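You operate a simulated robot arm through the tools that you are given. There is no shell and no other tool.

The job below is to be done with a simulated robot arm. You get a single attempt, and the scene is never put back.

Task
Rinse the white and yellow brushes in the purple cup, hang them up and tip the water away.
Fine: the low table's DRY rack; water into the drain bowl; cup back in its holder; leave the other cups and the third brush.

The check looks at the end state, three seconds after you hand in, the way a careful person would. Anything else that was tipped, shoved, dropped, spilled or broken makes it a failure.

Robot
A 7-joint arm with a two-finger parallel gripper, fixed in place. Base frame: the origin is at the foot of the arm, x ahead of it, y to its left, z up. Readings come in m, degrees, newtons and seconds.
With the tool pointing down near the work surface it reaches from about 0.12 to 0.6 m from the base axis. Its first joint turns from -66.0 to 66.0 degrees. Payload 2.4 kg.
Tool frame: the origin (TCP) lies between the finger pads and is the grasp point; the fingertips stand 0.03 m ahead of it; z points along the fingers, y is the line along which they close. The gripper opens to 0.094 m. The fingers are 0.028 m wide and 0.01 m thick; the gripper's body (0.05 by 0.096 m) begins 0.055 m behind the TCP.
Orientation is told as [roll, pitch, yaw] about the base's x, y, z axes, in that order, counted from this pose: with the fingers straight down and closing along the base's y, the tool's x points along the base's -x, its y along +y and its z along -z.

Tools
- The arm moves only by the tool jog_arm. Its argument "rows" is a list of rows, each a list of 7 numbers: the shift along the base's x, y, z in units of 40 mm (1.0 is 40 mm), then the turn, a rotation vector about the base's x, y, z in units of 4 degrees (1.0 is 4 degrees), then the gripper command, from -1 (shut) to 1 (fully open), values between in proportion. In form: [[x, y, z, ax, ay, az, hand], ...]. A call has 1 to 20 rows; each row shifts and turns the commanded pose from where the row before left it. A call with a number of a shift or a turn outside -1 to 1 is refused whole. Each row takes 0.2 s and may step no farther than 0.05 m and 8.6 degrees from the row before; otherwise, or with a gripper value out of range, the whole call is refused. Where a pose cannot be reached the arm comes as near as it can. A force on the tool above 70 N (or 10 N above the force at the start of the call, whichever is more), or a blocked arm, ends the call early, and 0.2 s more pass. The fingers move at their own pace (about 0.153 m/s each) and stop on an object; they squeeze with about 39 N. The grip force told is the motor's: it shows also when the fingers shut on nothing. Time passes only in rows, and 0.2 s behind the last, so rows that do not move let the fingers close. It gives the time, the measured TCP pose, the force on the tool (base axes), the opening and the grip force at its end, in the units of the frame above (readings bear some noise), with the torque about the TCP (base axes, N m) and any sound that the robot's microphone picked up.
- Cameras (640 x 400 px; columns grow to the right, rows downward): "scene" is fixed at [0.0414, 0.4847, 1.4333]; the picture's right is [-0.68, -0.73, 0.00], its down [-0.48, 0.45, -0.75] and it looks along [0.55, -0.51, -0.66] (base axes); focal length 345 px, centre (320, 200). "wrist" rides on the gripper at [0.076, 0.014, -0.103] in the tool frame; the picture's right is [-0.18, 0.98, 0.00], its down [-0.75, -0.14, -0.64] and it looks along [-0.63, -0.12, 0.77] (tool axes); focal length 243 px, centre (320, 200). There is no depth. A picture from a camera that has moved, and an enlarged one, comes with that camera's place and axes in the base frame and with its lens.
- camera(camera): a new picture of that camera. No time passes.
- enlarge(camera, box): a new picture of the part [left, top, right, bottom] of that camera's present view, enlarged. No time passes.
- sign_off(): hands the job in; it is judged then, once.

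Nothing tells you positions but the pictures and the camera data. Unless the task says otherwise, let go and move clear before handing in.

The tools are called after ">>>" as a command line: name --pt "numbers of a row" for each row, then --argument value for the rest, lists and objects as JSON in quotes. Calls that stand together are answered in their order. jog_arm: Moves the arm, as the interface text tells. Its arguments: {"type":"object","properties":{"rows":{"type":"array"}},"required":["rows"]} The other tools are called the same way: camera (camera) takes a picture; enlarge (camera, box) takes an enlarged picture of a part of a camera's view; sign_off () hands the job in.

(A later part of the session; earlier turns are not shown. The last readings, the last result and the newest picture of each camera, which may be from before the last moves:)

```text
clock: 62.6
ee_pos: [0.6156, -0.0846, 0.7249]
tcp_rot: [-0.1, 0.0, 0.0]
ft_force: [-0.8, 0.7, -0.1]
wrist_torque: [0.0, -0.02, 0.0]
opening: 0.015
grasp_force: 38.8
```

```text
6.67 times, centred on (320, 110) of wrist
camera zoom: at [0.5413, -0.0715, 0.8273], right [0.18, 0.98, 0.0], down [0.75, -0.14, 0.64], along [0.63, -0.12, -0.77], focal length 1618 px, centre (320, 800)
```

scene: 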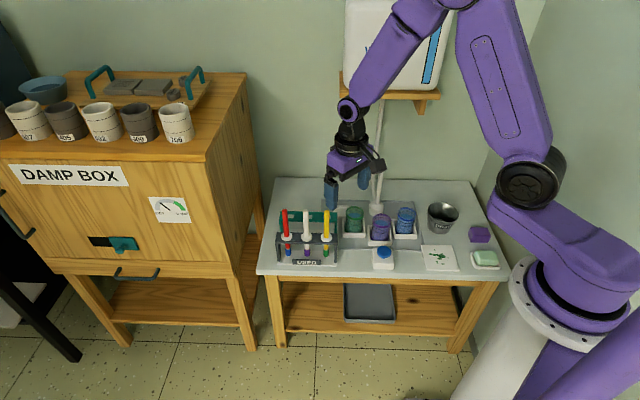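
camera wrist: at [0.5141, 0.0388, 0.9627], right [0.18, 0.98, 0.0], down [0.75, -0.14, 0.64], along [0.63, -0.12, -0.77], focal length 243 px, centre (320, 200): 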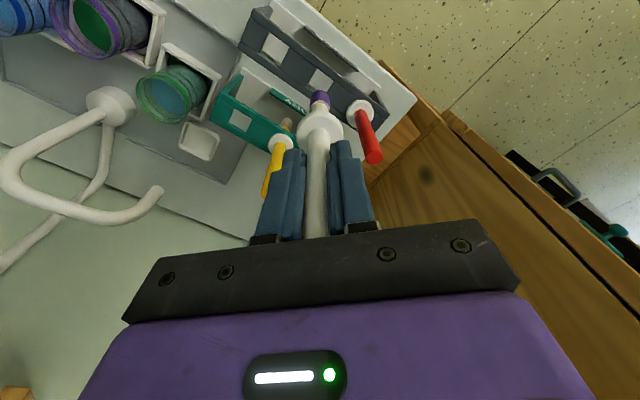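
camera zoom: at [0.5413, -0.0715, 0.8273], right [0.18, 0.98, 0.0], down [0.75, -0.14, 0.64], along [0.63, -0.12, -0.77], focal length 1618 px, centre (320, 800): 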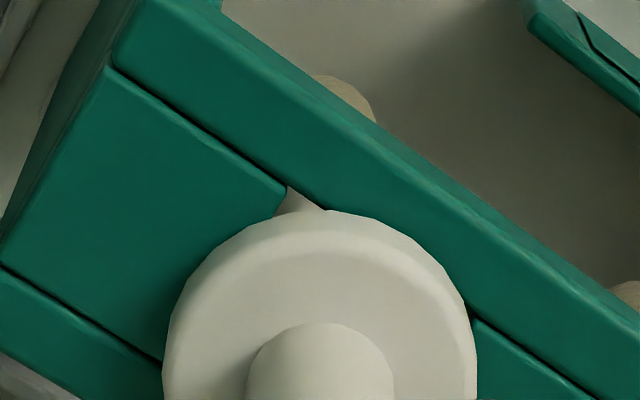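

The collar is practically on the bar. I release and back off upward.

>>> jog_arm --pt "0 0 0 0 0 0 -0.3" --pt "0 0 0 0 0 0 -0.15" --pt "0 0 0 0 0 0 -0.05" --pt "0 0 0 0 0 0 -0.05"

>>> enlarge --camera "wrist" --box '[230, 40, 410, 240]'

>>> enlarge --camera "scene" --box '[290, 180, 350, 240]'

```text
clock: 63.6
ee_pos: [0.6164, -0.0854, 0.7259]
tcp_rot: [0.1, 0.1, 0.0]
ft_force: [-0.4, -1.7, 0.0]
wrist_torque: [-0.06, 0.01, -0.01]
opening: 0.0447
grasp_force: 0.1
```

```text
2.00 times, centred on (320, 140) of wrist
camera zoom: at [0.5413, -0.0716, 0.8273], right [0.18, 0.98, 0.0], down [0.75, -0.14, 0.64], along [0.63, -0.12, -0.77], focal length 485 px, centre (320, 320)
```

zoom: 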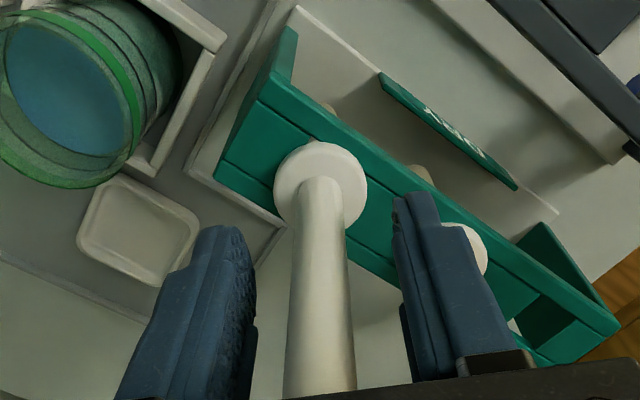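

```text
6.67 times, centred on (320, 210) of scene
camera zoom: at [0.0414, 0.4847, 1.4333], right [-0.68, -0.73, 0.0], down [-0.48, 0.45, -0.75], along [0.55, -0.51, -0.66], focal length 2300 px, centre (320, 133)
```

zoom: 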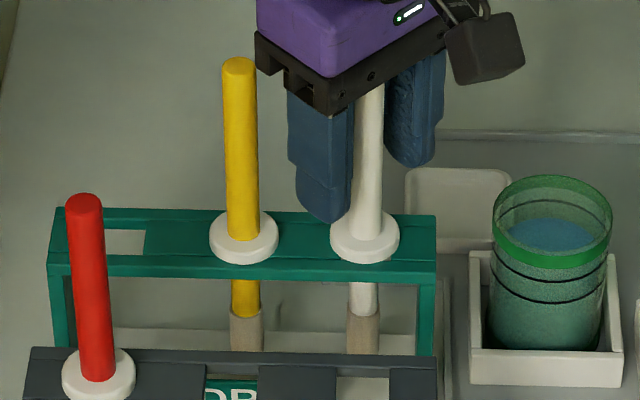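

White hangs in hole A. I retreat upward and check both brushes.

>>> jog_arm --pt "0 0 0.3 0 0 0 -0.05" --pt "0 0 0.6 0 0 0 -0.05" --pt "0 0 0.8 0 0 0 -0.05" --pt "0 0 0.9 0 0 0 -0.05" --pt "0 0 0.9 0 0 0 -0.05" --pt "0 0 0 0 0 0 -0.05"

>>> camera --camera "wrist"

>>> enlarge --camera "scene" --box '[260, 160, 500, 280]'

```text
clock: 65.0
ee_pos: [0.6171, -0.0849, 0.8659]
tcp_rot: [0.1, -0.1, 0.0]
ft_force: [0.2, -0.1, -0.1]
wrist_torque: [0.01, -0.02, 0.01]
opening: 0.0447
grasp_force: 0.1
```

```text
taken
camera wrist: at [0.5416, -0.0702, 0.9677], right [0.18, 0.98, 0.0], down [0.75, -0.14, 0.64], along [0.63, -0.12, -0.77], focal length 243 px, centre (320, 200)
```

wrist: 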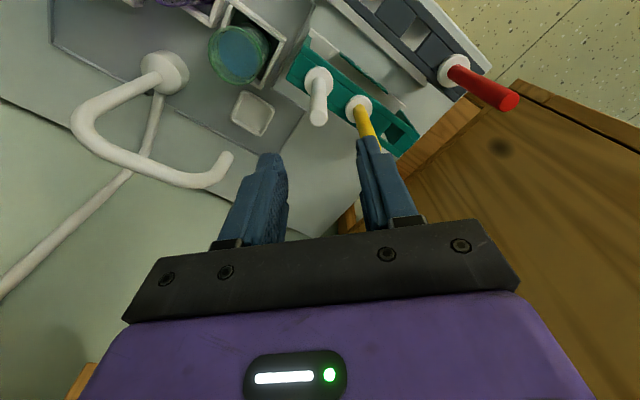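

```text
2.67 times, centred on (380, 220) of scene
camera zoom: at [0.0414, 0.4847, 1.4333], right [-0.68, -0.73, 0.0], down [-0.48, 0.45, -0.75], along [0.55, -0.51, -0.66], focal length 920 px, centre (160, 147)
```

zoom: 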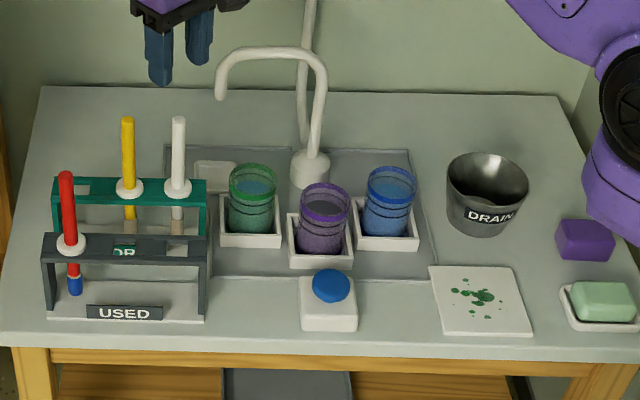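

Both brushes hang in the DRY rack, clean. Before touching the cup I'll do an empty-handed dry run of the pouring pose above the drain bowl, starting by moving there and turning the wrist towards yaw 90°.

>>> jog_arm --pt "-0.9 -0.7 0 0 0 0 -0.05" --pt "-0.9 -0.7 0 0 0 1 -0.05" --pt "-0.9 -0.7 0 0 0 1 -0.05" --pt "-0.9 -0.7 0 0 0 1 -0.05" --pt "-0.45 -0.9 0 0 0 1 -0.05" --pt "-0.45 -0.9 0 0 0 1 -0.05" --pt "-0.45 -0.9 0 0 0 1 -0.05" --pt "-0.45 -0.9 0 0 0 1 -0.05" --pt "-0.45 -0.9 0 0 0 1 -0.05" --pt "0 0 0 0 0 1 -0.05" --pt "0 0 0 0 0 1 -0.05" --pt "0 0 0 0 0 1 -0.05" --pt "0 0 0 0 0 0 -0.05"

>>> camera --camera "scene"

>>> camera --camera "wrist"

```text
clock: 67.8
ee_pos: [0.383, -0.3782, 0.8628]
tcp_rot: [-0.1, 0.1, 44.0]
ft_force: [0.1, 0.3, -0.7]
wrist_torque: [-0.01, -0.02, 0.01]
opening: 0.0448
grasp_force: 0.1
```

```text
taken
```

scene: 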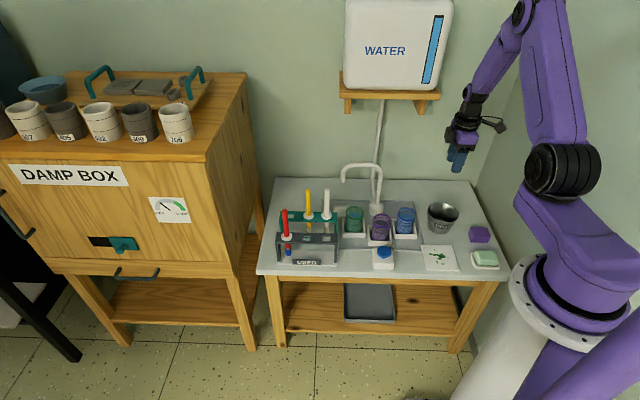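

```text
taken
camera wrist: at [0.3186, -0.4207, 0.9662], right [-0.55, 0.83, 0.0], down [0.64, 0.42, 0.64], along [0.54, 0.35, -0.77], focal length 243 px, centre (320, 200)
```

wrist: 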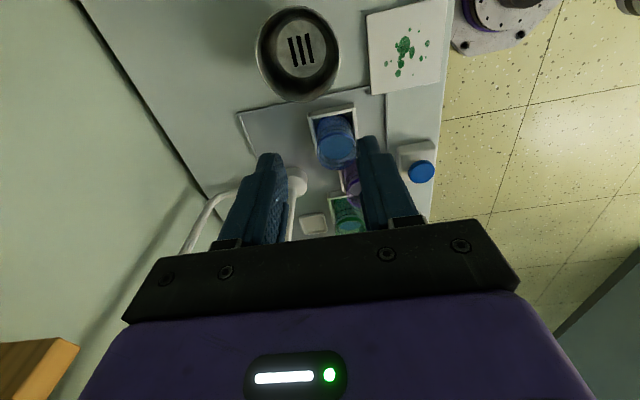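

>>> jog_arm --pt "0 0 0 0 0 1 -0.05" --pt "0 0 0 0 0 1 -0.05" --pt "0 0 0 0 0 1 -0.05" --pt "0 0 0 0 0 1 -0.05" --pt "0 0 0 0 0 1 -0.05" --pt "0 0 0 0 0 1 -0.05" --pt "0 0 0 0 0 1 -0.05" --pt "0 0 0 0 0 1 -0.05" --pt "0 0 0 0 0 1 -0.05" --pt "0 0 0 0 0 1 -0.05" --pt "0 0 0 0 0 1 -0.05" --pt "0 0 0 0 0 0.5 -0.05" --pt "0 0 0 0 0 0 -0.05"

>>> camera --camera "scene"

>>> camera --camera "wrist"

```text
clock: 70.6
ee_pos: [0.3827, -0.3767, 0.8656]
tcp_rot: [0.1, 0.1, 90.0]
ft_force: [-0.3, -0.6, 0.1]
wrist_torque: [0.02, 0.03, 0.03]
opening: 0.0448
grasp_force: 0.0
```

```text
taken
```

scene: 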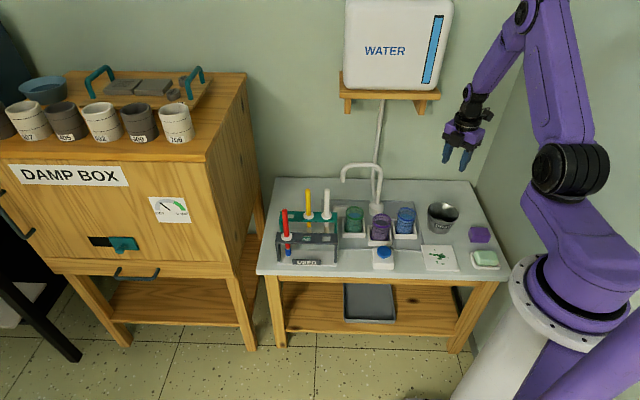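

```text
taken
camera wrist: at [0.3686, -0.4538, 0.9673], right [-0.98, 0.18, 0.0], down [0.14, 0.75, 0.64], along [0.12, 0.63, -0.77], focal length 243 px, centre (320, 200)
```

wrist: 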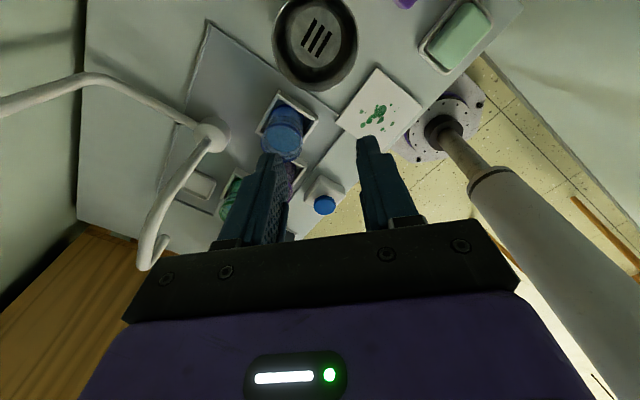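

Yaw 90° works. I zoom in on the bowl to locate it, then dry-run the tilt about the closing axis at this height.

>>> enlarge --camera "wrist" --box '[250, 0, 450, 140]'

>>> jog_arm --pt "0 0 0 -1 0 0 -0.05" --pt "0 0 0 -1 0 0 -0.05" --pt "0 0 0 -1 0 0 -0.05" --pt "0 0 0 -1 0 0 -0.05" --pt "0 0 0 -1 0 0 -0.05" --pt "0 0 0 -1 0 0 -0.05" --pt "0 0 0 -1 0 0 -0.05" --pt "0 0 0 -1 0 0 -0.05" --pt "0 0 0 -1 0 0 -0.05" --pt "0 0 0 -1 0 0 -0.05" --pt "0 0 0 -1 0 0 -0.05" --pt "0 0 0 -1 0 0 -0.05" --pt "0 0 0 0 0 0 -0.05"

>>> camera --camera "scene"

```text
2.86 times, centred on (350, 70) of wrist
camera zoom: at [0.3686, -0.4538, 0.9673], right [-0.98, 0.18, 0.0], down [0.14, 0.75, 0.64], along [0.12, 0.63, -0.77], focal length 693 px, centre (234, 571)
```

zoom: 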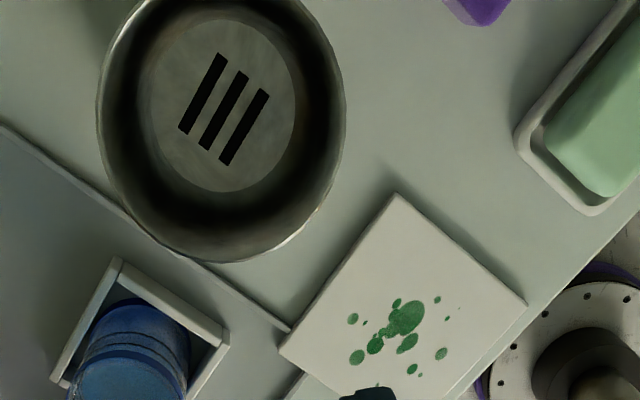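

```text
clock: 73.4
ee_pos: [0.3836, -0.3769, 0.8647]
tcp_rot: [0.0, 48.1, 90.0]
ft_force: [-0.1, 0.8, -0.2]
wrist_torque: [-0.02, 0.02, -0.03]
opening: 0.0448
grasp_force: 0.1
```

```text
taken
```

scene: 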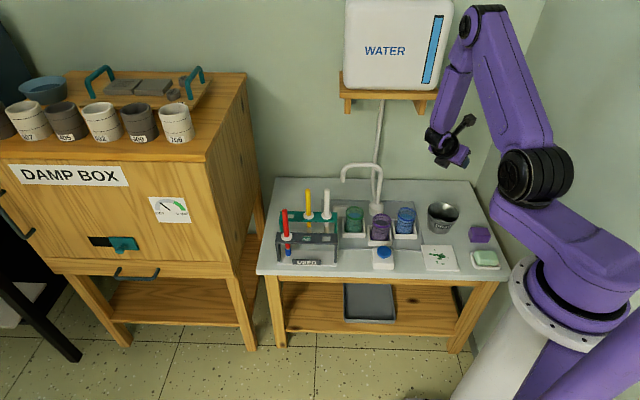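

>>> jog_arm --pt "0 0 0 -1 0 0 -0.05" --pt "0 0 0 -1 0 0 -0.05" --pt "0 0 0 -1 0 0 -0.05" --pt "0 0 0 -1 0 0 -0.05" --pt "0 0 0 -1 0 0 -0.05" --pt "0 0 0 -1 0 0 -0.05" --pt "0 0 0 -1 0 0 -0.05" --pt "0 0 0 -1 0 0 -0.05" --pt "0 0 0 -1 0 0 -0.05" --pt "0 0 0 -1 0 0 -0.05" --pt "0 0 0 -1 0 0 -0.05" --pt "0 0 0 0 0 0 -0.05"

>>> camera --camera "scene"

>>> camera --camera "wrist"

```text
clock: 76.0
ee_pos: [0.3831, -0.3763, 0.865]
tcp_rot: [-178.7, 87.9, -88.7]
ft_force: [-1.0, -0.8, 0.1]
wrist_torque: [-0.03, 0.0, 0.01]
opening: 0.0446
grasp_force: 0.1
```

```text
taken
```

scene: 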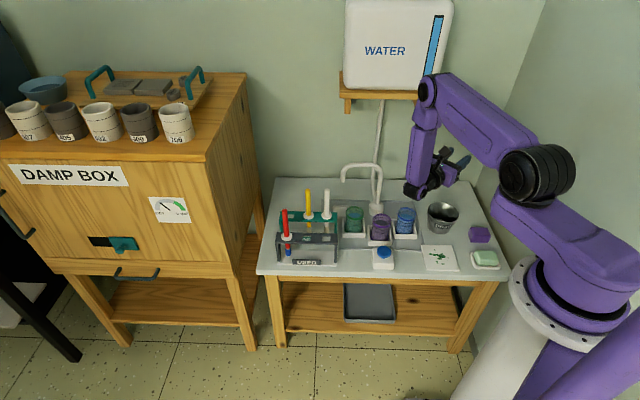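

```text
taken
camera wrist: at [0.3689, -0.2721, 0.9369], right [-0.98, -0.01, -0.18], down [0.14, 0.61, -0.78], along [0.12, -0.79, -0.6], focal length 243 px, centre (320, 200)
```

wrist: 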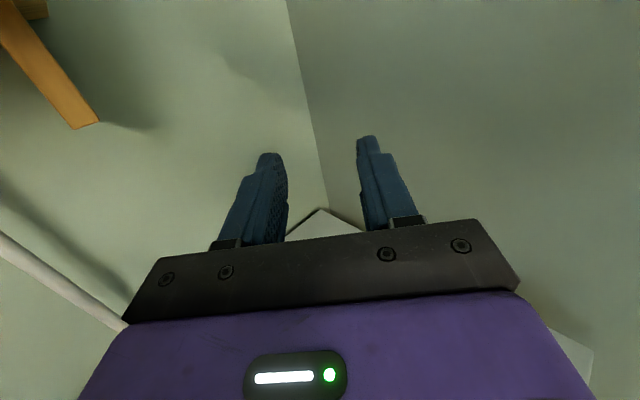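

>>> jog_arm --pt "0 0 0 -1 0 0 -0.05" --pt "0 0 0 -1 0 0 -0.05" --pt "0 0 0 -1 0 0 -0.05" --pt "0 0 0 -1 0 0 -0.05" --pt "0 0 0 -1 0 0 -0.05" --pt "0 0 0 0 0 0 -0.05"

>>> enlarge --camera "scene" --box '[340, 60, 520, 280]'

```text
clock: 77.4
ee_pos: [0.3822, -0.3773, 0.8651]
tcp_rot: [-180.0, 68.0, -90.0]
ft_force: [-0.2, -0.5, -0.1]
wrist_torque: [-0.01, 0.04, -0.01]
opening: 0.0447
grasp_force: 0.0
```

```text
1.82 times, centred on (430, 170) of scene
camera zoom: at [0.0414, 0.4847, 1.4333], right [-0.68, -0.73, 0.0], down [-0.48, 0.45, -0.75], along [0.55, -0.51, -0.66], focal length 627 px, centre (120, 254)
```

zoom: 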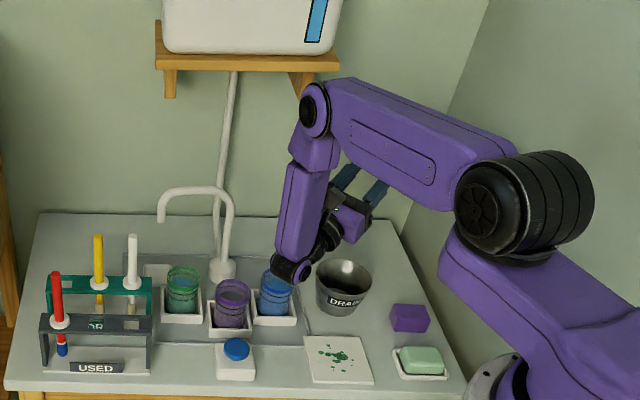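

The arm can make the whole pouring tilt. I'll also rehearse the actual pour height and a slightly more turned yaw (100°), so the wrist stays away from the blue cup. Still empty-handed.

>>> jog_arm --pt "0 0 0 1 0 0 -0.05" --pt "0 0 0 1 0 0 -0.05" --pt "0 0 0 1 0 0 -0.05" --pt "0 0 0 1 0 0 -0.05" --pt "0 0 0 0 0 1 -0.05" --pt "0 0 0 0 0 1 -0.05" --pt "0 0 0 0 0 0.5 -0.05" --pt "0.1 -0.9 -0.3 0 0 0 -0.05" --pt "0 -0.9 -0.3 0 0 0 -0.05" --pt "0 0 -0.7 0 0 0 -0.05" --pt "0 0 0 0 0 0 -0.05"

>>> enlarge --camera "scene" --box '[340, 60, 520, 280]'

```text
clock: 79.8
ee_pos: [0.3865, -0.4509, 0.813]
tcp_rot: [-179.9, 84.1, -80.0]
ft_force: [-0.1, -0.3, 0.0]
wrist_torque: [-0.01, -0.03, 0.0]
opening: 0.0447
grasp_force: 0.1
```

```text
1.82 times, centred on (430, 170) of scene
camera zoom: at [0.0414, 0.4847, 1.4333], right [-0.68, -0.73, 0.0], down [-0.48, 0.45, -0.75], along [0.55, -0.51, -0.66], focal length 627 px, centre (120, 254)
```

zoom: 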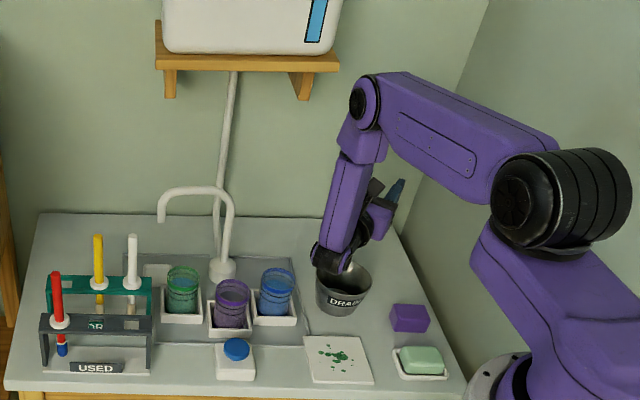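

>>> jog_arm --pt "0 0 -0.6 0 0 0 -0.05" --pt "0 0 -0.6 0 0 0 -0.05" --pt "0 0 -0.5 0 0 0 -0.05" --pt "0 0 0 0 0 0 -0.05"

>>> enlarge --camera "scene" --box '[340, 60, 520, 280]'

>>> enlarge --camera "scene" --box '[380, 160, 480, 250]'

```text
clock: 80.8
ee_pos: [0.3845, -0.45, 0.7446]
tcp_rot: [-179.8, 84.0, -79.8]
ft_force: [-0.4, 0.4, -0.1]
wrist_torque: [0.01, 0.01, -0.01]
opening: 0.0448
grasp_force: 0.0
```

```text
1.82 times, centred on (430, 170) of scene
camera zoom: at [0.0414, 0.4847, 1.4333], right [-0.68, -0.73, 0.0], down [-0.48, 0.45, -0.75], along [0.55, -0.51, -0.66], focal length 627 px, centre (120, 254)
```

zoom: 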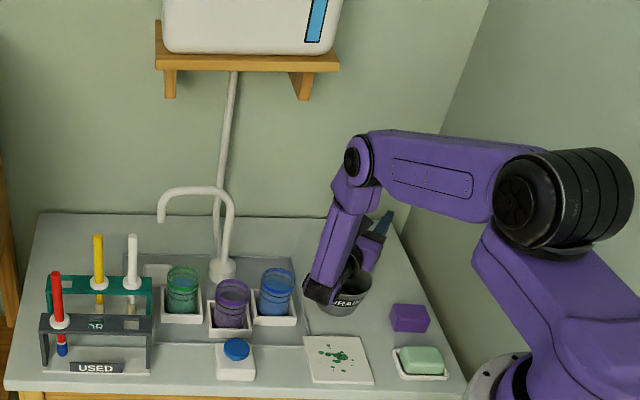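

```text
4.44 times, centred on (430, 205) of scene
camera zoom: at [0.0414, 0.4847, 1.4333], right [-0.68, -0.73, 0.0], down [-0.48, 0.45, -0.75], along [0.55, -0.51, -0.66], focal length 1533 px, centre (-169, 178)
```

zoom: 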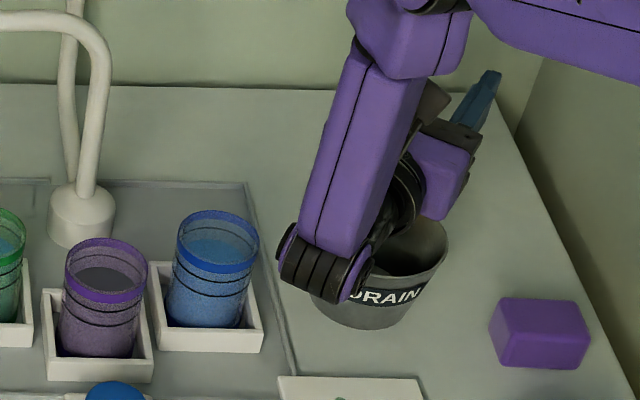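

The pour pose is reachable with the wrist clear of the blue cup, and the bowl centre comes out at about [0.384, -0.411]. I raise, untilt the tool, and open the gripper for the cup.

>>> jog_arm --pt "0 0 0.9 0 0 0 -0.05" --pt "0 0 0.9 0 0 0 -0.05" --pt "0 0 0.9 0 0 0 -0.05" --pt "0 0 0.5 0.985 0.174 0 0.2" --pt "0 0 0 0.985 0.174 0 0.4" --pt "0 0 0 0.985 0.174 0 0.6" --pt "0 0 0 0.985 0.174 0 0.7" --pt "0 0 0 0.985 0.174 0 0.75" --pt "0 0 0 0.985 0.174 0 0.75" --pt "0 0 0 0.985 0.174 0 0.75" --pt "0 0 0 0.985 0.174 0 0.75" --pt "0 0 0 0.985 0.174 0 0.75" --pt "0 0 0 0.985 0.174 0 0.75" --pt "0 0 0 0.985 0.174 0 0.75" --pt "0 0 0 0.985 0.174 0 0.75" --pt "0 0 0 0.985 0.174 0 0.75" --pt "0 0 0 0.985 0.174 0 0.75" --pt "0 0 0 0.985 0.174 0 0.75" --pt "0 0 0 0 0 0 0.75"

>>> jog_arm --pt "0 0.5 0 0.985 0.174 0 0.75" --pt "0.2 0.6 0 0.985 0.174 0 0.75" --pt "0.2 0.6 0 0.985 0.174 0 0.75" --pt "0.3 0.6 0 0.985 0.174 0 0.75" --pt "0.3 0.6 0 0.985 0.174 0 0.75" --pt "0.3 0.6 0 0.985 0.174 0 0.75" --pt "0.3 0.6 0 0.985 0.174 0 0.75" --pt "0.3 0.6 0 0.985 0.174 0 0.75" --pt "0.3 0.6 0 0.985 0.174 0 0.75" --pt "0.3 0.6 0 0 0 0 0.75" --pt "0 0 0 0 0 0 0.75"

>>> camera --camera "wrist"

>>> camera --camera "scene"

```text
clock: 84.8
ee_pos: [0.3876, -0.4495, 0.8723]
tcp_rot: [-0.1, 35.9, 100.0]
ft_force: [-0.2, -0.2, 0.4]
wrist_torque: [0.01, -0.01, 0.02]
opening: 0.0822
grasp_force: 0.1
```

```text
clock: 87.2
ee_pos: [0.4864, -0.2141, 0.8725]
tcp_rot: [0.1, -0.1, 100.1]
ft_force: [-0.1, -0.1, 1.2]
wrist_torque: [-0.03, 0.02, 0.0]
opening: 0.0822
grasp_force: 0.1
```

```text
taken
camera wrist: at [0.4865, -0.2924, 0.9748], right [-1.0, 0.01, 0.0], down [0.01, 0.77, 0.64], along [0.0, 0.64, -0.77], focal length 243 px, centre (320, 200)
```

wrist: 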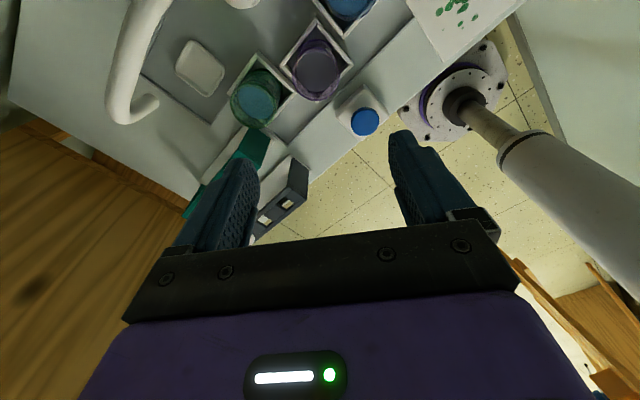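

```text
taken
```

scene: 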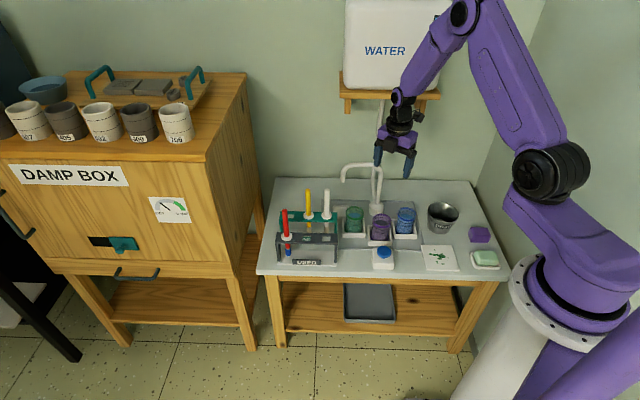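

>>> enlarge --camera "wrist" --box '[220, 0, 420, 140]'

```text
2.86 times, centred on (320, 70) of wrist
camera zoom: at [0.4865, -0.2924, 0.9748], right [-1.0, 0.01, 0.0], down [0.01, 0.77, 0.64], along [0.0, 0.64, -0.77], focal length 693 px, centre (320, 571)
```

zoom: 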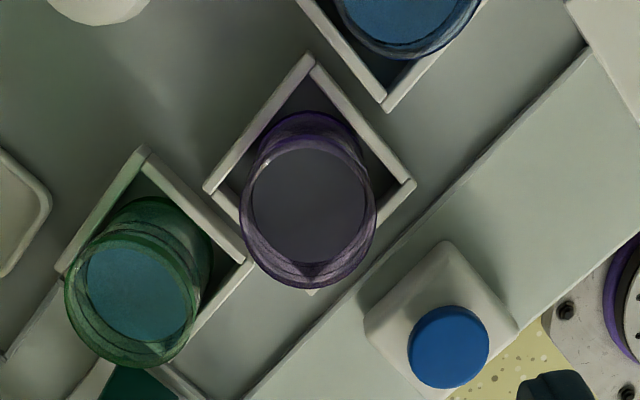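

The cup axis is about 5 mm from the tool axis. I correct that, tilt the tool 16° (so the wrist stays high during the later pour), and come down above the cup.

>>> jog_arm --pt "0.12 -0.05 0 0.985 0.174 0 0.75" --pt "0 0 -0.5 0.985 0.174 0 0.75" --pt "0 0 -0.8 0.985 0.174 0 0.75" --pt "0 0 -0.8 0.985 0.174 0 0.75" --pt "0 0 -0.8 0 0 0 0.75" --pt "0 0 -0.5 0 0 0 0.75" --pt "0 0 0 0 0 0 0.75" --pt "0 0 0 0 0 0 0.75"

>>> camera --camera "wrist"

>>> enlarge --camera "scene" --box '[340, 140, 440, 260]'

```text
clock: 89.0
ee_pos: [0.4914, -0.2156, 0.7366]
tcp_rot: [0.1, -16.0, 100.1]
ft_force: [0.5, -0.2, 0.0]
wrist_torque: [-0.01, -0.02, 0.0]
opening: 0.0823
grasp_force: 0.0
```

```text
taken
camera wrist: at [0.4954, -0.3191, 0.8141], right [-1.0, 0.0, 0.05], down [0.04, 0.56, 0.83], along [-0.03, 0.83, -0.56], focal length 243 px, centre (320, 200)
```

wrist: 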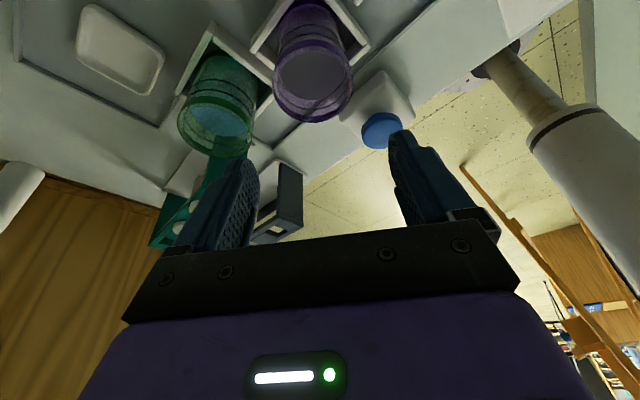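

```text
3.33 times, centred on (390, 200) of scene
camera zoom: at [0.0414, 0.4847, 1.4333], right [-0.68, -0.73, 0.0], down [-0.48, 0.45, -0.75], along [0.55, -0.51, -0.66], focal length 1150 px, centre (87, 200)
```

zoom: 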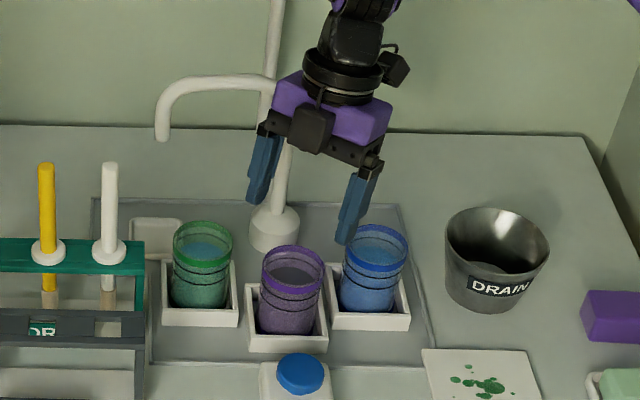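

The fingers straddle the purple cup with room on both sides. I descend in two stages.

>>> jog_arm --pt "0.02 -0.04 -0.4 0 0 0 0.75" --pt "0 0 -0.4 0 0 0 0.75" --pt "0 0 -0.4 0 0 0 0.75" --pt "0 0 -0.4 0 0 0 0.75" --pt "0 0 -0.3 0 0 0 0.75" --pt "0 0 0 0 0 0 0.75"

>>> camera --camera "wrist"

>>> enlarge --camera "scene" --box '[350, 170, 430, 260]'

```text
clock: 90.4
ee_pos: [0.4928, -0.217, 0.6607]
tcp_rot: [0.1, -16.0, 100.0]
ft_force: [0.0, -0.1, -0.2]
wrist_torque: [-0.01, -0.01, -0.04]
opening: 0.0824
grasp_force: 0.1
```

```text
taken
camera wrist: at [0.4979, -0.3204, 0.7377], right [-1.0, 0.0, 0.05], down [0.04, 0.56, 0.83], along [-0.03, 0.83, -0.56], focal length 243 px, centre (320, 200)
```

wrist: 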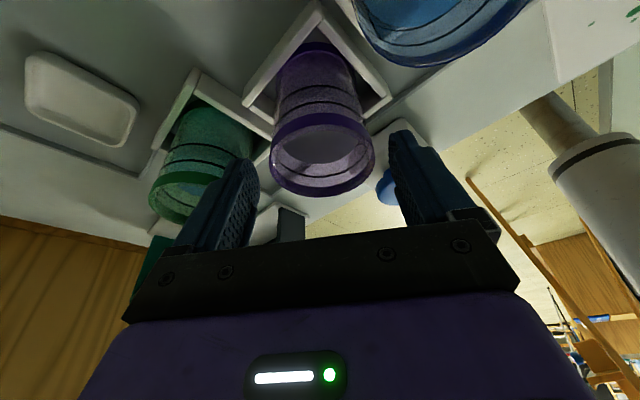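

```text
4.44 times, centred on (390, 215) of scene
camera zoom: at [0.0414, 0.4847, 1.4333], right [-0.68, -0.73, 0.0], down [-0.48, 0.45, -0.75], along [0.55, -0.51, -0.66], focal length 1533 px, centre (9, 133)
```

zoom: 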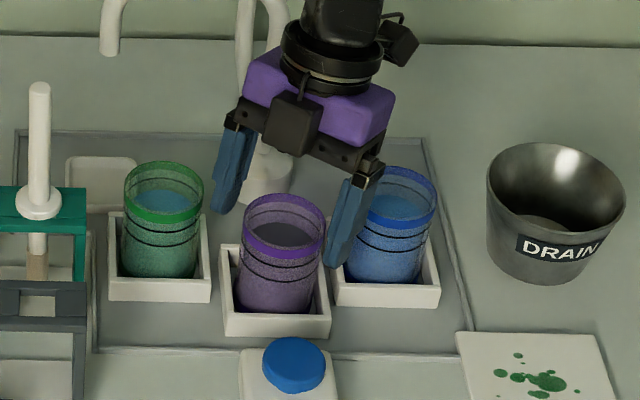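

>>> jog_arm --pt "0 0 -0.25 0 0 0 0.75" --pt "0 0 -0.25 0 0 0 0.75" --pt "0 0 -0.25 0 0 0 0.75" --pt "0 0 -0.25 0 0 0 0.75" --pt "0 0 0 0 0 0 0.75"

>>> camera --camera "wrist"

>>> enlarge --camera "scene" --box '[350, 170, 430, 260]'

```text
clock: 91.6
ee_pos: [0.4915, -0.2175, 0.6216]
tcp_rot: [0.1, -16.1, 100.1]
ft_force: [0.0, 0.2, -0.5]
wrist_torque: [0.0, -0.01, -0.01]
opening: 0.0825
grasp_force: 0.0
```

```text
taken
camera wrist: at [0.4972, -0.32, 0.6989], right [-1.0, 0.0, 0.05], down [0.04, 0.56, 0.83], along [-0.03, 0.83, -0.56], focal length 243 px, centre (320, 200)
```

wrist: 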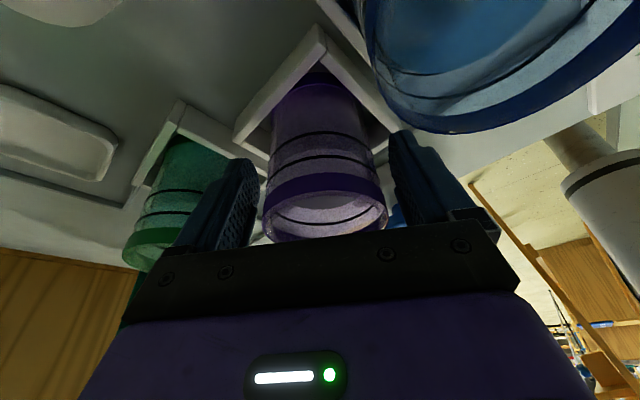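

```text
4.44 times, centred on (390, 215) of scene
camera zoom: at [0.0414, 0.4847, 1.4333], right [-0.68, -0.73, 0.0], down [-0.48, 0.45, -0.75], along [0.55, -0.51, -0.66], focal length 1533 px, centre (9, 133)
```

zoom: 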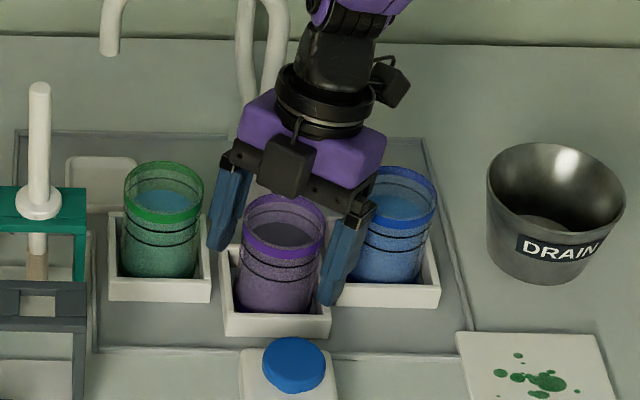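

The cup is centred between the fingers. Closing gradually.

>>> jog_arm --pt "0 0 0 0 0 0 0.55" --pt "0 0 0 0 0 0 0.45" --pt "0 0 0 0 0 0 0.35" --pt "0 0 0 0 0 0 0.3" --pt "0 0 0 0 0 0 0.2" --pt "0 0 0 0 0 0 0.0" --pt "0 0 0 0 0 0 0.0"

>>> camera --camera "wrist"

>>> enlarge --camera "scene" --box '[350, 170, 430, 260]'

```text
clock: 93.2
ee_pos: [0.4932, -0.2177, 0.6225]
tcp_rot: [0.2, -16.0, 100.1]
ft_force: [0.4, 0.9, 0.5]
wrist_torque: [-0.01, -0.03, 0.0]
opening: 0.0603
grasp_force: 39.2
```

```text
taken
camera wrist: at [0.4972, -0.3201, 0.699], right [-1.0, 0.0, 0.05], down [0.04, 0.56, 0.83], along [-0.03, 0.83, -0.56], focal length 243 px, centre (320, 200)
```

wrist: 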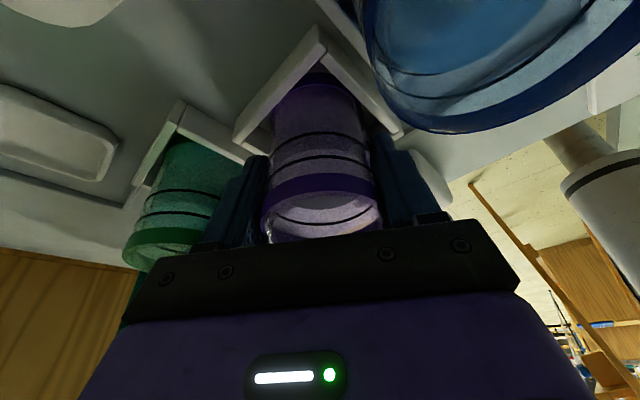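

```text
4.44 times, centred on (390, 215) of scene
camera zoom: at [0.0414, 0.4847, 1.4333], right [-0.68, -0.73, 0.0], down [-0.48, 0.45, -0.75], along [0.55, -0.51, -0.66], focal length 1533 px, centre (9, 133)
```

zoom: 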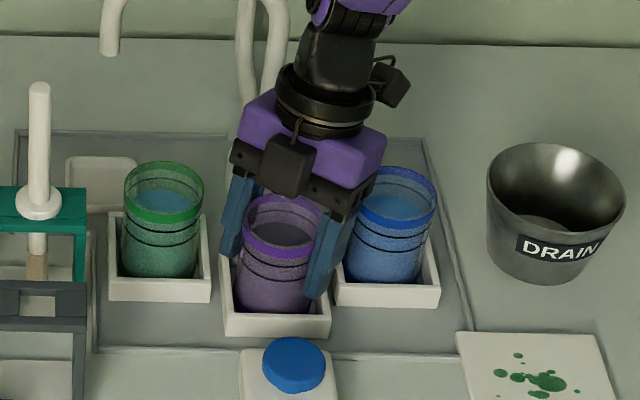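

Gripped firmly (60 mm opening, 39 N). I lift straight up gently.

>>> jog_arm --pt "0 0 0.1 0 0 0 0.0" --pt "0 0 0.2 0 0 0 0.0" --pt "0 0 0.3 0 0 0 0.0" --pt "0 0 0.4 0 0 0 0.0" --pt "0 0 0.45 0 0 0 0.0" --pt "0 0 0.45 0 0 0 0.0" --pt "0 0 0.45 0 0 0 0.0" --pt "0 0 0.4 0 0 0 0.0" --pt "0 0 0.3 0 0 0 0.0" --pt "0 0 0.15 0 0 0 0.0" --pt "0 0 0 0 0 0 0.0"

>>> camera --camera "wrist"

>>> enlarge --camera "scene" --box '[340, 130, 460, 260]'

```text
clock: 95.6
ee_pos: [0.491, -0.2163, 0.7504]
tcp_rot: [0.2, -16.1, 100.1]
ft_force: [-0.7, 0.1, -0.9]
wrist_torque: [0.01, 0.0, 0.01]
opening: 0.0598
grasp_force: 38.7
```

```text
taken
camera wrist: at [0.496, -0.3194, 0.8271], right [-1.0, 0.0, 0.05], down [0.04, 0.56, 0.83], along [-0.03, 0.83, -0.56], focal length 243 px, centre (320, 200)
```

wrist: 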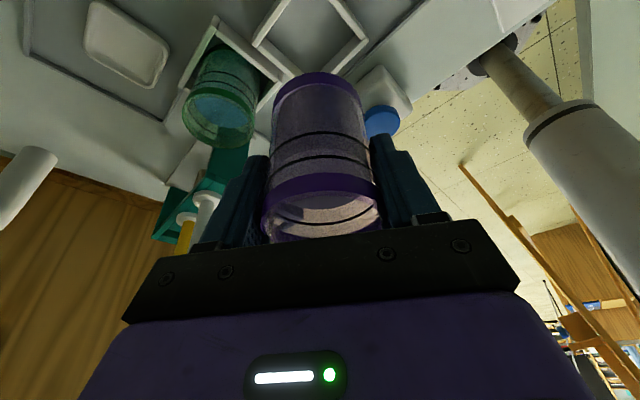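

```text
3.08 times, centred on (400, 195) of scene
camera zoom: at [0.0414, 0.4847, 1.4333], right [-0.68, -0.73, 0.0], down [-0.48, 0.45, -0.75], along [0.55, -0.51, -0.66], focal length 1061 px, centre (74, 215)
```

zoom: 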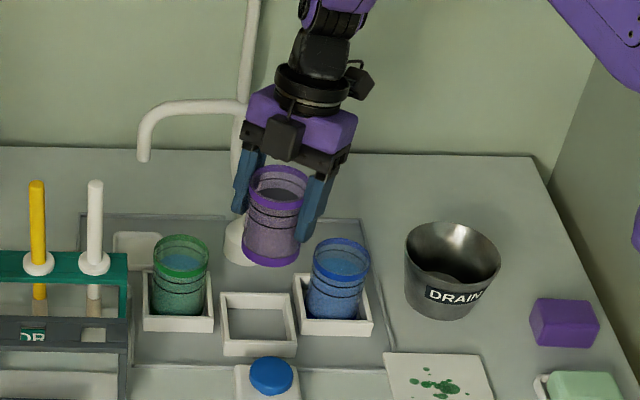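

The cup is up with no visible spill. I carry it smoothly over to the drain bowl.

>>> jog_arm --pt "-0.128 -0.285 0 0 0 0 0.0" --pt "-0.223 -0.499 0 0 0 0 0.0" --pt "-0.287 -0.641 0 0 0 0 0.0" --pt "-0.319 -0.7125 0 0 0 0 0.0" --pt "-0.319 -0.7125 0 0 0 0 0.0" --pt "-0.319 -0.7125 0 0 0 0 0.0" --pt "-0.319 -0.7125 0 0 0 0 0.0" --pt "-0.287 -0.641 0 0 0 0 0.0" --pt "-0.223 -0.499 0 0 0 0 0.0" --pt "-0.128 -0.285 0 0 0 0 0.0" --pt "0 0 0 0 0 0 0.0" --pt "0 0 0 0 0 0 0.0"

>>> camera --camera "wrist"

>>> enlarge --camera "scene" --box '[360, 120, 500, 270]'

```text
clock: 98.2
ee_pos: [0.388, -0.4464, 0.7488]
tcp_rot: [0.1, -16.1, 100.1]
ft_force: [0.1, -0.8, -1.0]
wrist_torque: [0.02, -0.04, 0.02]
opening: 0.0598
grasp_force: 39.2
```

```text
taken
camera wrist: at [0.3937, -0.5484, 0.826], right [-1.0, 0.0, 0.05], down [0.04, 0.56, 0.83], along [-0.03, 0.83, -0.56], focal length 243 px, centre (320, 200)
```

wrist: 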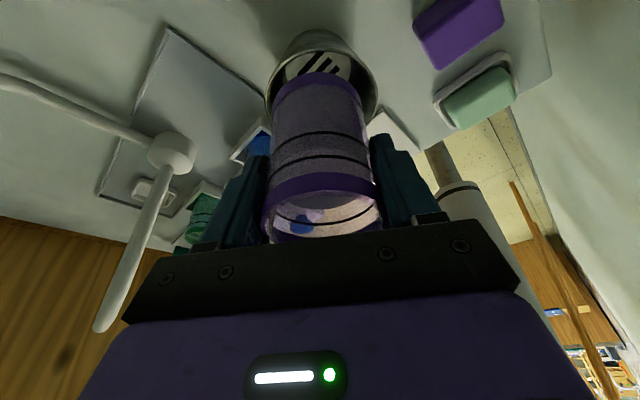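

```text
2.67 times, centred on (430, 195) of scene
camera zoom: at [0.0414, 0.4846, 1.4333], right [-0.68, -0.73, 0.0], down [-0.48, 0.45, -0.75], along [0.55, -0.51, -0.66], focal length 920 px, centre (27, 213)
```

zoom: 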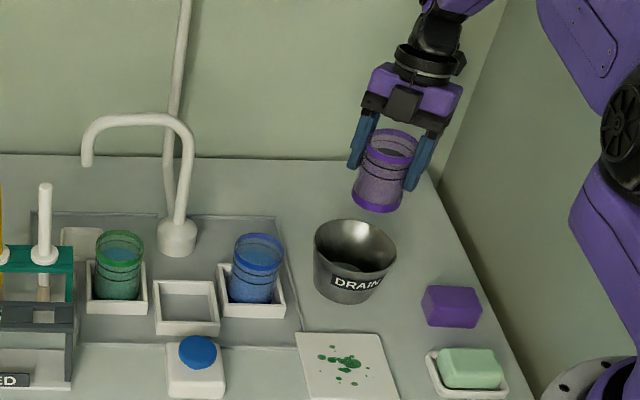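

The cup is upright with its lip side towards the bowl centre. I lower it slightly and begin tilting, slowing before the water reaches the lip.

>>> jog_arm --pt "0 0 -0.15 0 0 0 0.0" --pt "0 0 -0.15 0 0 0 0.0" --pt "0 0 0 -0.5 -0.087 0 0.0" --pt "0 0 0 -0.985 -0.174 0 0.0" --pt "0 0 0 -0.985 -0.174 0 0.0" --pt "0 0 0 -0.985 -0.174 0 0.0" --pt "0 0 0 -0.985 -0.174 0 0.0" --pt "0 0 0 -0.985 -0.174 0 0.0" --pt "0 0 0 -0.985 -0.174 0 0.0" --pt "0 0 0 -0.985 -0.174 0 0.0" --pt "0 0 0 -0.985 -0.174 0 0.0" --pt "0 0 0 -0.492 -0.087 0 0.0" --pt "0 0 0 0 0 0 0.0"

>>> enlarge --camera "scene" --box '[380, 120, 500, 250]'

>>> camera --camera "wrist"

```text
clock: 101.0
ee_pos: [0.3906, -0.4441, 0.7368]
tcp_rot: [0.2, 20.1, 100.0]
ft_force: [0.7, 0.1, -1.1]
wrist_torque: [0.0, -0.01, 0.03]
opening: 0.0595
grasp_force: 38.3
```

```text
3.08 times, centred on (440, 185) of scene
camera zoom: at [0.0414, 0.4847, 1.4333], right [-0.68, -0.73, 0.0], down [-0.48, 0.45, -0.75], along [0.55, -0.51, -0.66], focal length 1061 px, centre (-49, 246)
```

zoom: 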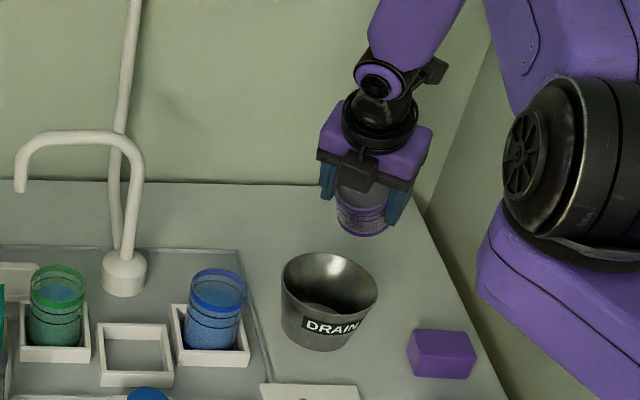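

```text
taken
camera wrist: at [0.3829, -0.4837, 0.8587], right [-1.0, 0.0, -0.06], down [-0.02, 0.94, 0.35], along [0.06, 0.35, -0.94], focal length 243 px, centre (320, 200)
```

wrist: 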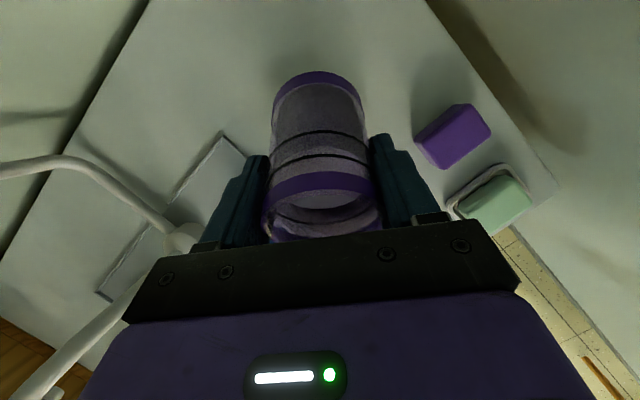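

>>> jog_arm --pt "0 0 0 -0.492 -0.087 0 0.0" --pt "0 0 0 -0.492 -0.087 0 0.0" --pt "0 0 0 -0.492 -0.087 0 0.0" --pt "0 0 0 -0.492 -0.087 0 0.0" --pt "0 0 0 -0.492 -0.087 0 0.0" --pt "0 0 0 -0.492 -0.087 0 0.0" --pt "0 0 0 -0.492 -0.087 0 0.0" --pt "0 0 0 -0.492 -0.087 0 0.0" --pt "0 0 0 -0.492 -0.087 0 0.0" --pt "0 0 0 -0.492 -0.087 0 0.0"

>>> enlarge --camera "scene" --box '[380, 120, 500, 250]'

>>> camera --camera "wrist"

```text
clock: 103.2
ee_pos: [0.3889, -0.4457, 0.7389]
tcp_rot: [0.1, 39.9, 100.1]
ft_force: [-0.3, -0.5, -1.5]
wrist_torque: [0.02, -0.03, 0.01]
opening: 0.0596
grasp_force: 38.7
```

```text
3.08 times, centred on (440, 185) of scene
camera zoom: at [0.0414, 0.4846, 1.4333], right [-0.68, -0.73, 0.0], down [-0.48, 0.45, -0.75], along [0.55, -0.51, -0.66], focal length 1061 px, centre (-49, 246)
```

zoom: 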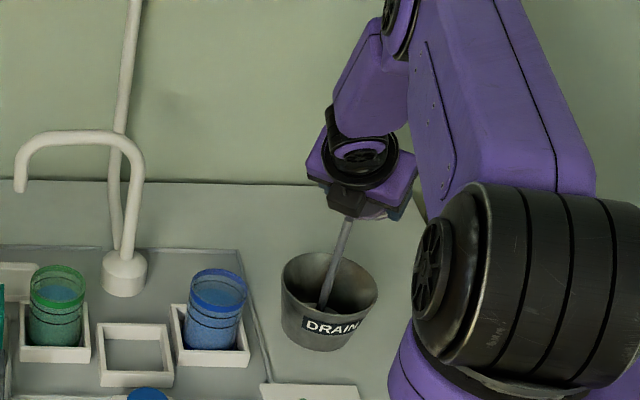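

```text
taken
camera wrist: at [0.3744, -0.4405, 0.8642], right [-0.99, -0.03, -0.12], down [-0.03, 1.0, 0.01], along [0.12, 0.01, -0.99], focal length 243 px, centre (320, 200)
```

wrist: 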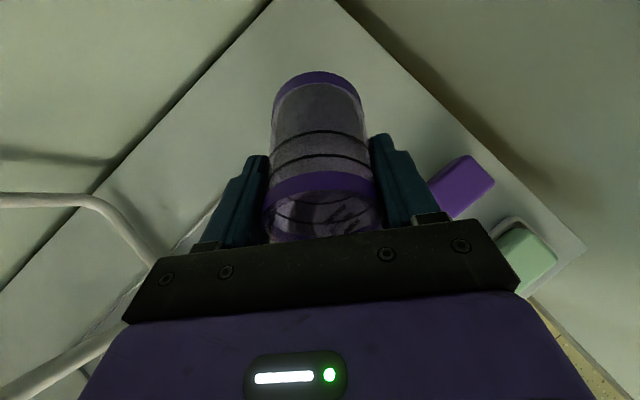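

The stream is running into the middle of the bowl. I continue the slow tilt.

>>> jog_arm --pt "0 0 0 -0.35 -0.062 0 0.0" --pt "0 0 0 -0.35 -0.062 0 0.0" --pt "0 0 0 -0.35 -0.062 0 0.0" --pt "0 0 0 -0.35 -0.062 0 0.0" --pt "0 0 0 -0.35 -0.062 0 0.0" --pt "0 0 0 -0.35 -0.062 0 0.0" --pt "0 0 0 -0.35 -0.062 0 0.0" --pt "0 0 0 -0.35 -0.062 0 0.0" --pt "0 0 0 -0.35 -0.062 0 0.0" --pt "0 0 0 -0.35 -0.062 0 0.0" --pt "0 0 0 -0.35 -0.062 0 0.0" --pt "0 0 0 -0.35 -0.062 0 0.0"

>>> enlarge --camera "scene" --box '[380, 120, 500, 250]'

```text
clock: 105.8
ee_pos: [0.3899, -0.4459, 0.7368]
tcp_rot: [0.0, 57.1, 100.1]
ft_force: [0.6, -0.5, -1.5]
wrist_torque: [0.02, 0.01, 0.0]
opening: 0.0598
grasp_force: 38.8
```

```text
3.08 times, centred on (440, 185) of scene
camera zoom: at [0.0414, 0.4847, 1.4333], right [-0.68, -0.73, 0.0], down [-0.48, 0.45, -0.75], along [0.55, -0.51, -0.66], focal length 1061 px, centre (-49, 246)
```

zoom: 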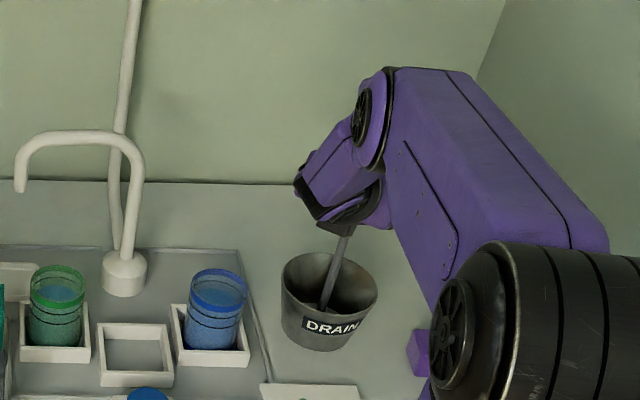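

>>> camera --camera "scene"

>>> camera --camera "wrist"

```text
taken
```

scene: 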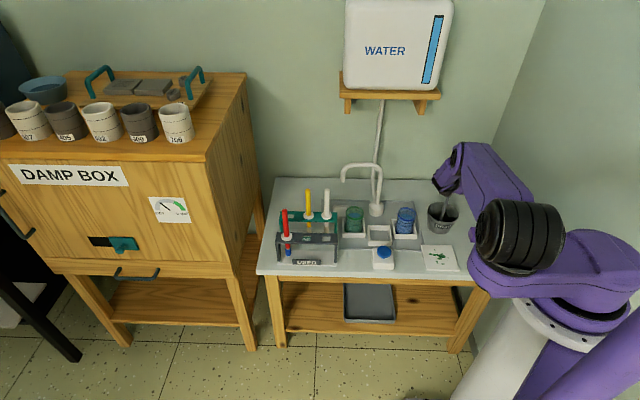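

```text
taken
camera wrist: at [0.3679, -0.4045, 0.856], right [-0.99, -0.07, -0.15], down [-0.03, 0.96, -0.28], along [0.17, -0.28, -0.95], focal length 243 px, centre (320, 200)
```

wrist: 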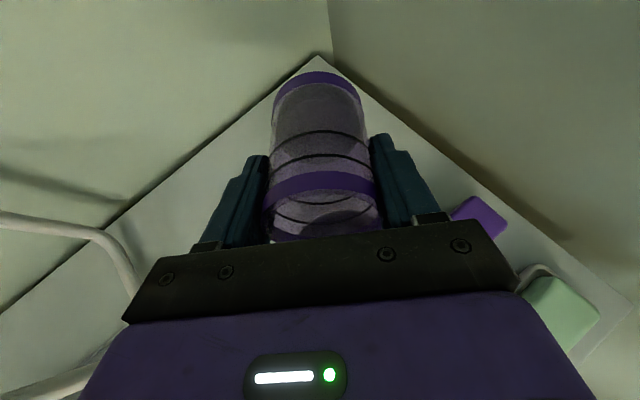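

The stream still lands in the bowl and the elbow is high above the table. I continue tilting past horizontal.

>>> jog_arm --pt "0 0 0 -0.45 -0.079 0 0.0" --pt "0 0 0 -0.45 -0.079 0 0.0" --pt "0 0 0 -0.45 -0.079 0 0.0" --pt "0 0 0 -0.45 -0.079 0 0.0" --pt "0 0 0 -0.45 -0.079 0 0.0" --pt "0 0 0 -0.45 -0.079 0 0.0" --pt "0 0 0 -0.45 -0.079 0 0.0" --pt "0 0 0 -0.45 -0.079 0 0.0" --pt "0 0 0 -0.45 -0.079 0 0.0" --pt "0 0 0 -0.45 -0.079 0 0.0"

>>> enlarge --camera "scene" --box '[360, 110, 560, 300]'

```text
clock: 108.0
ee_pos: [0.3892, -0.4445, 0.7376]
tcp_rot: [-0.1, 75.4, 99.9]
ft_force: [-0.5, 0.9, -1.3]
wrist_torque: [0.01, 0.04, 0.02]
opening: 0.0596
grasp_force: 39.7
```

```text
2.11 times, centred on (460, 205) of scene
camera zoom: at [0.0414, 0.4847, 1.4333], right [-0.68, -0.73, 0.0], down [-0.48, 0.45, -0.75], along [0.55, -0.51, -0.66], focal length 726 px, centre (25, 190)
```

zoom: 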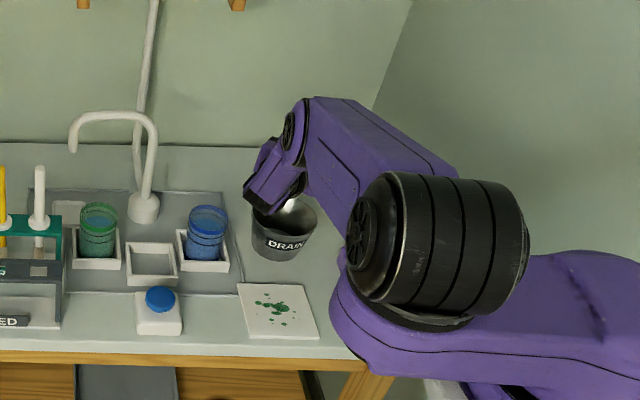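

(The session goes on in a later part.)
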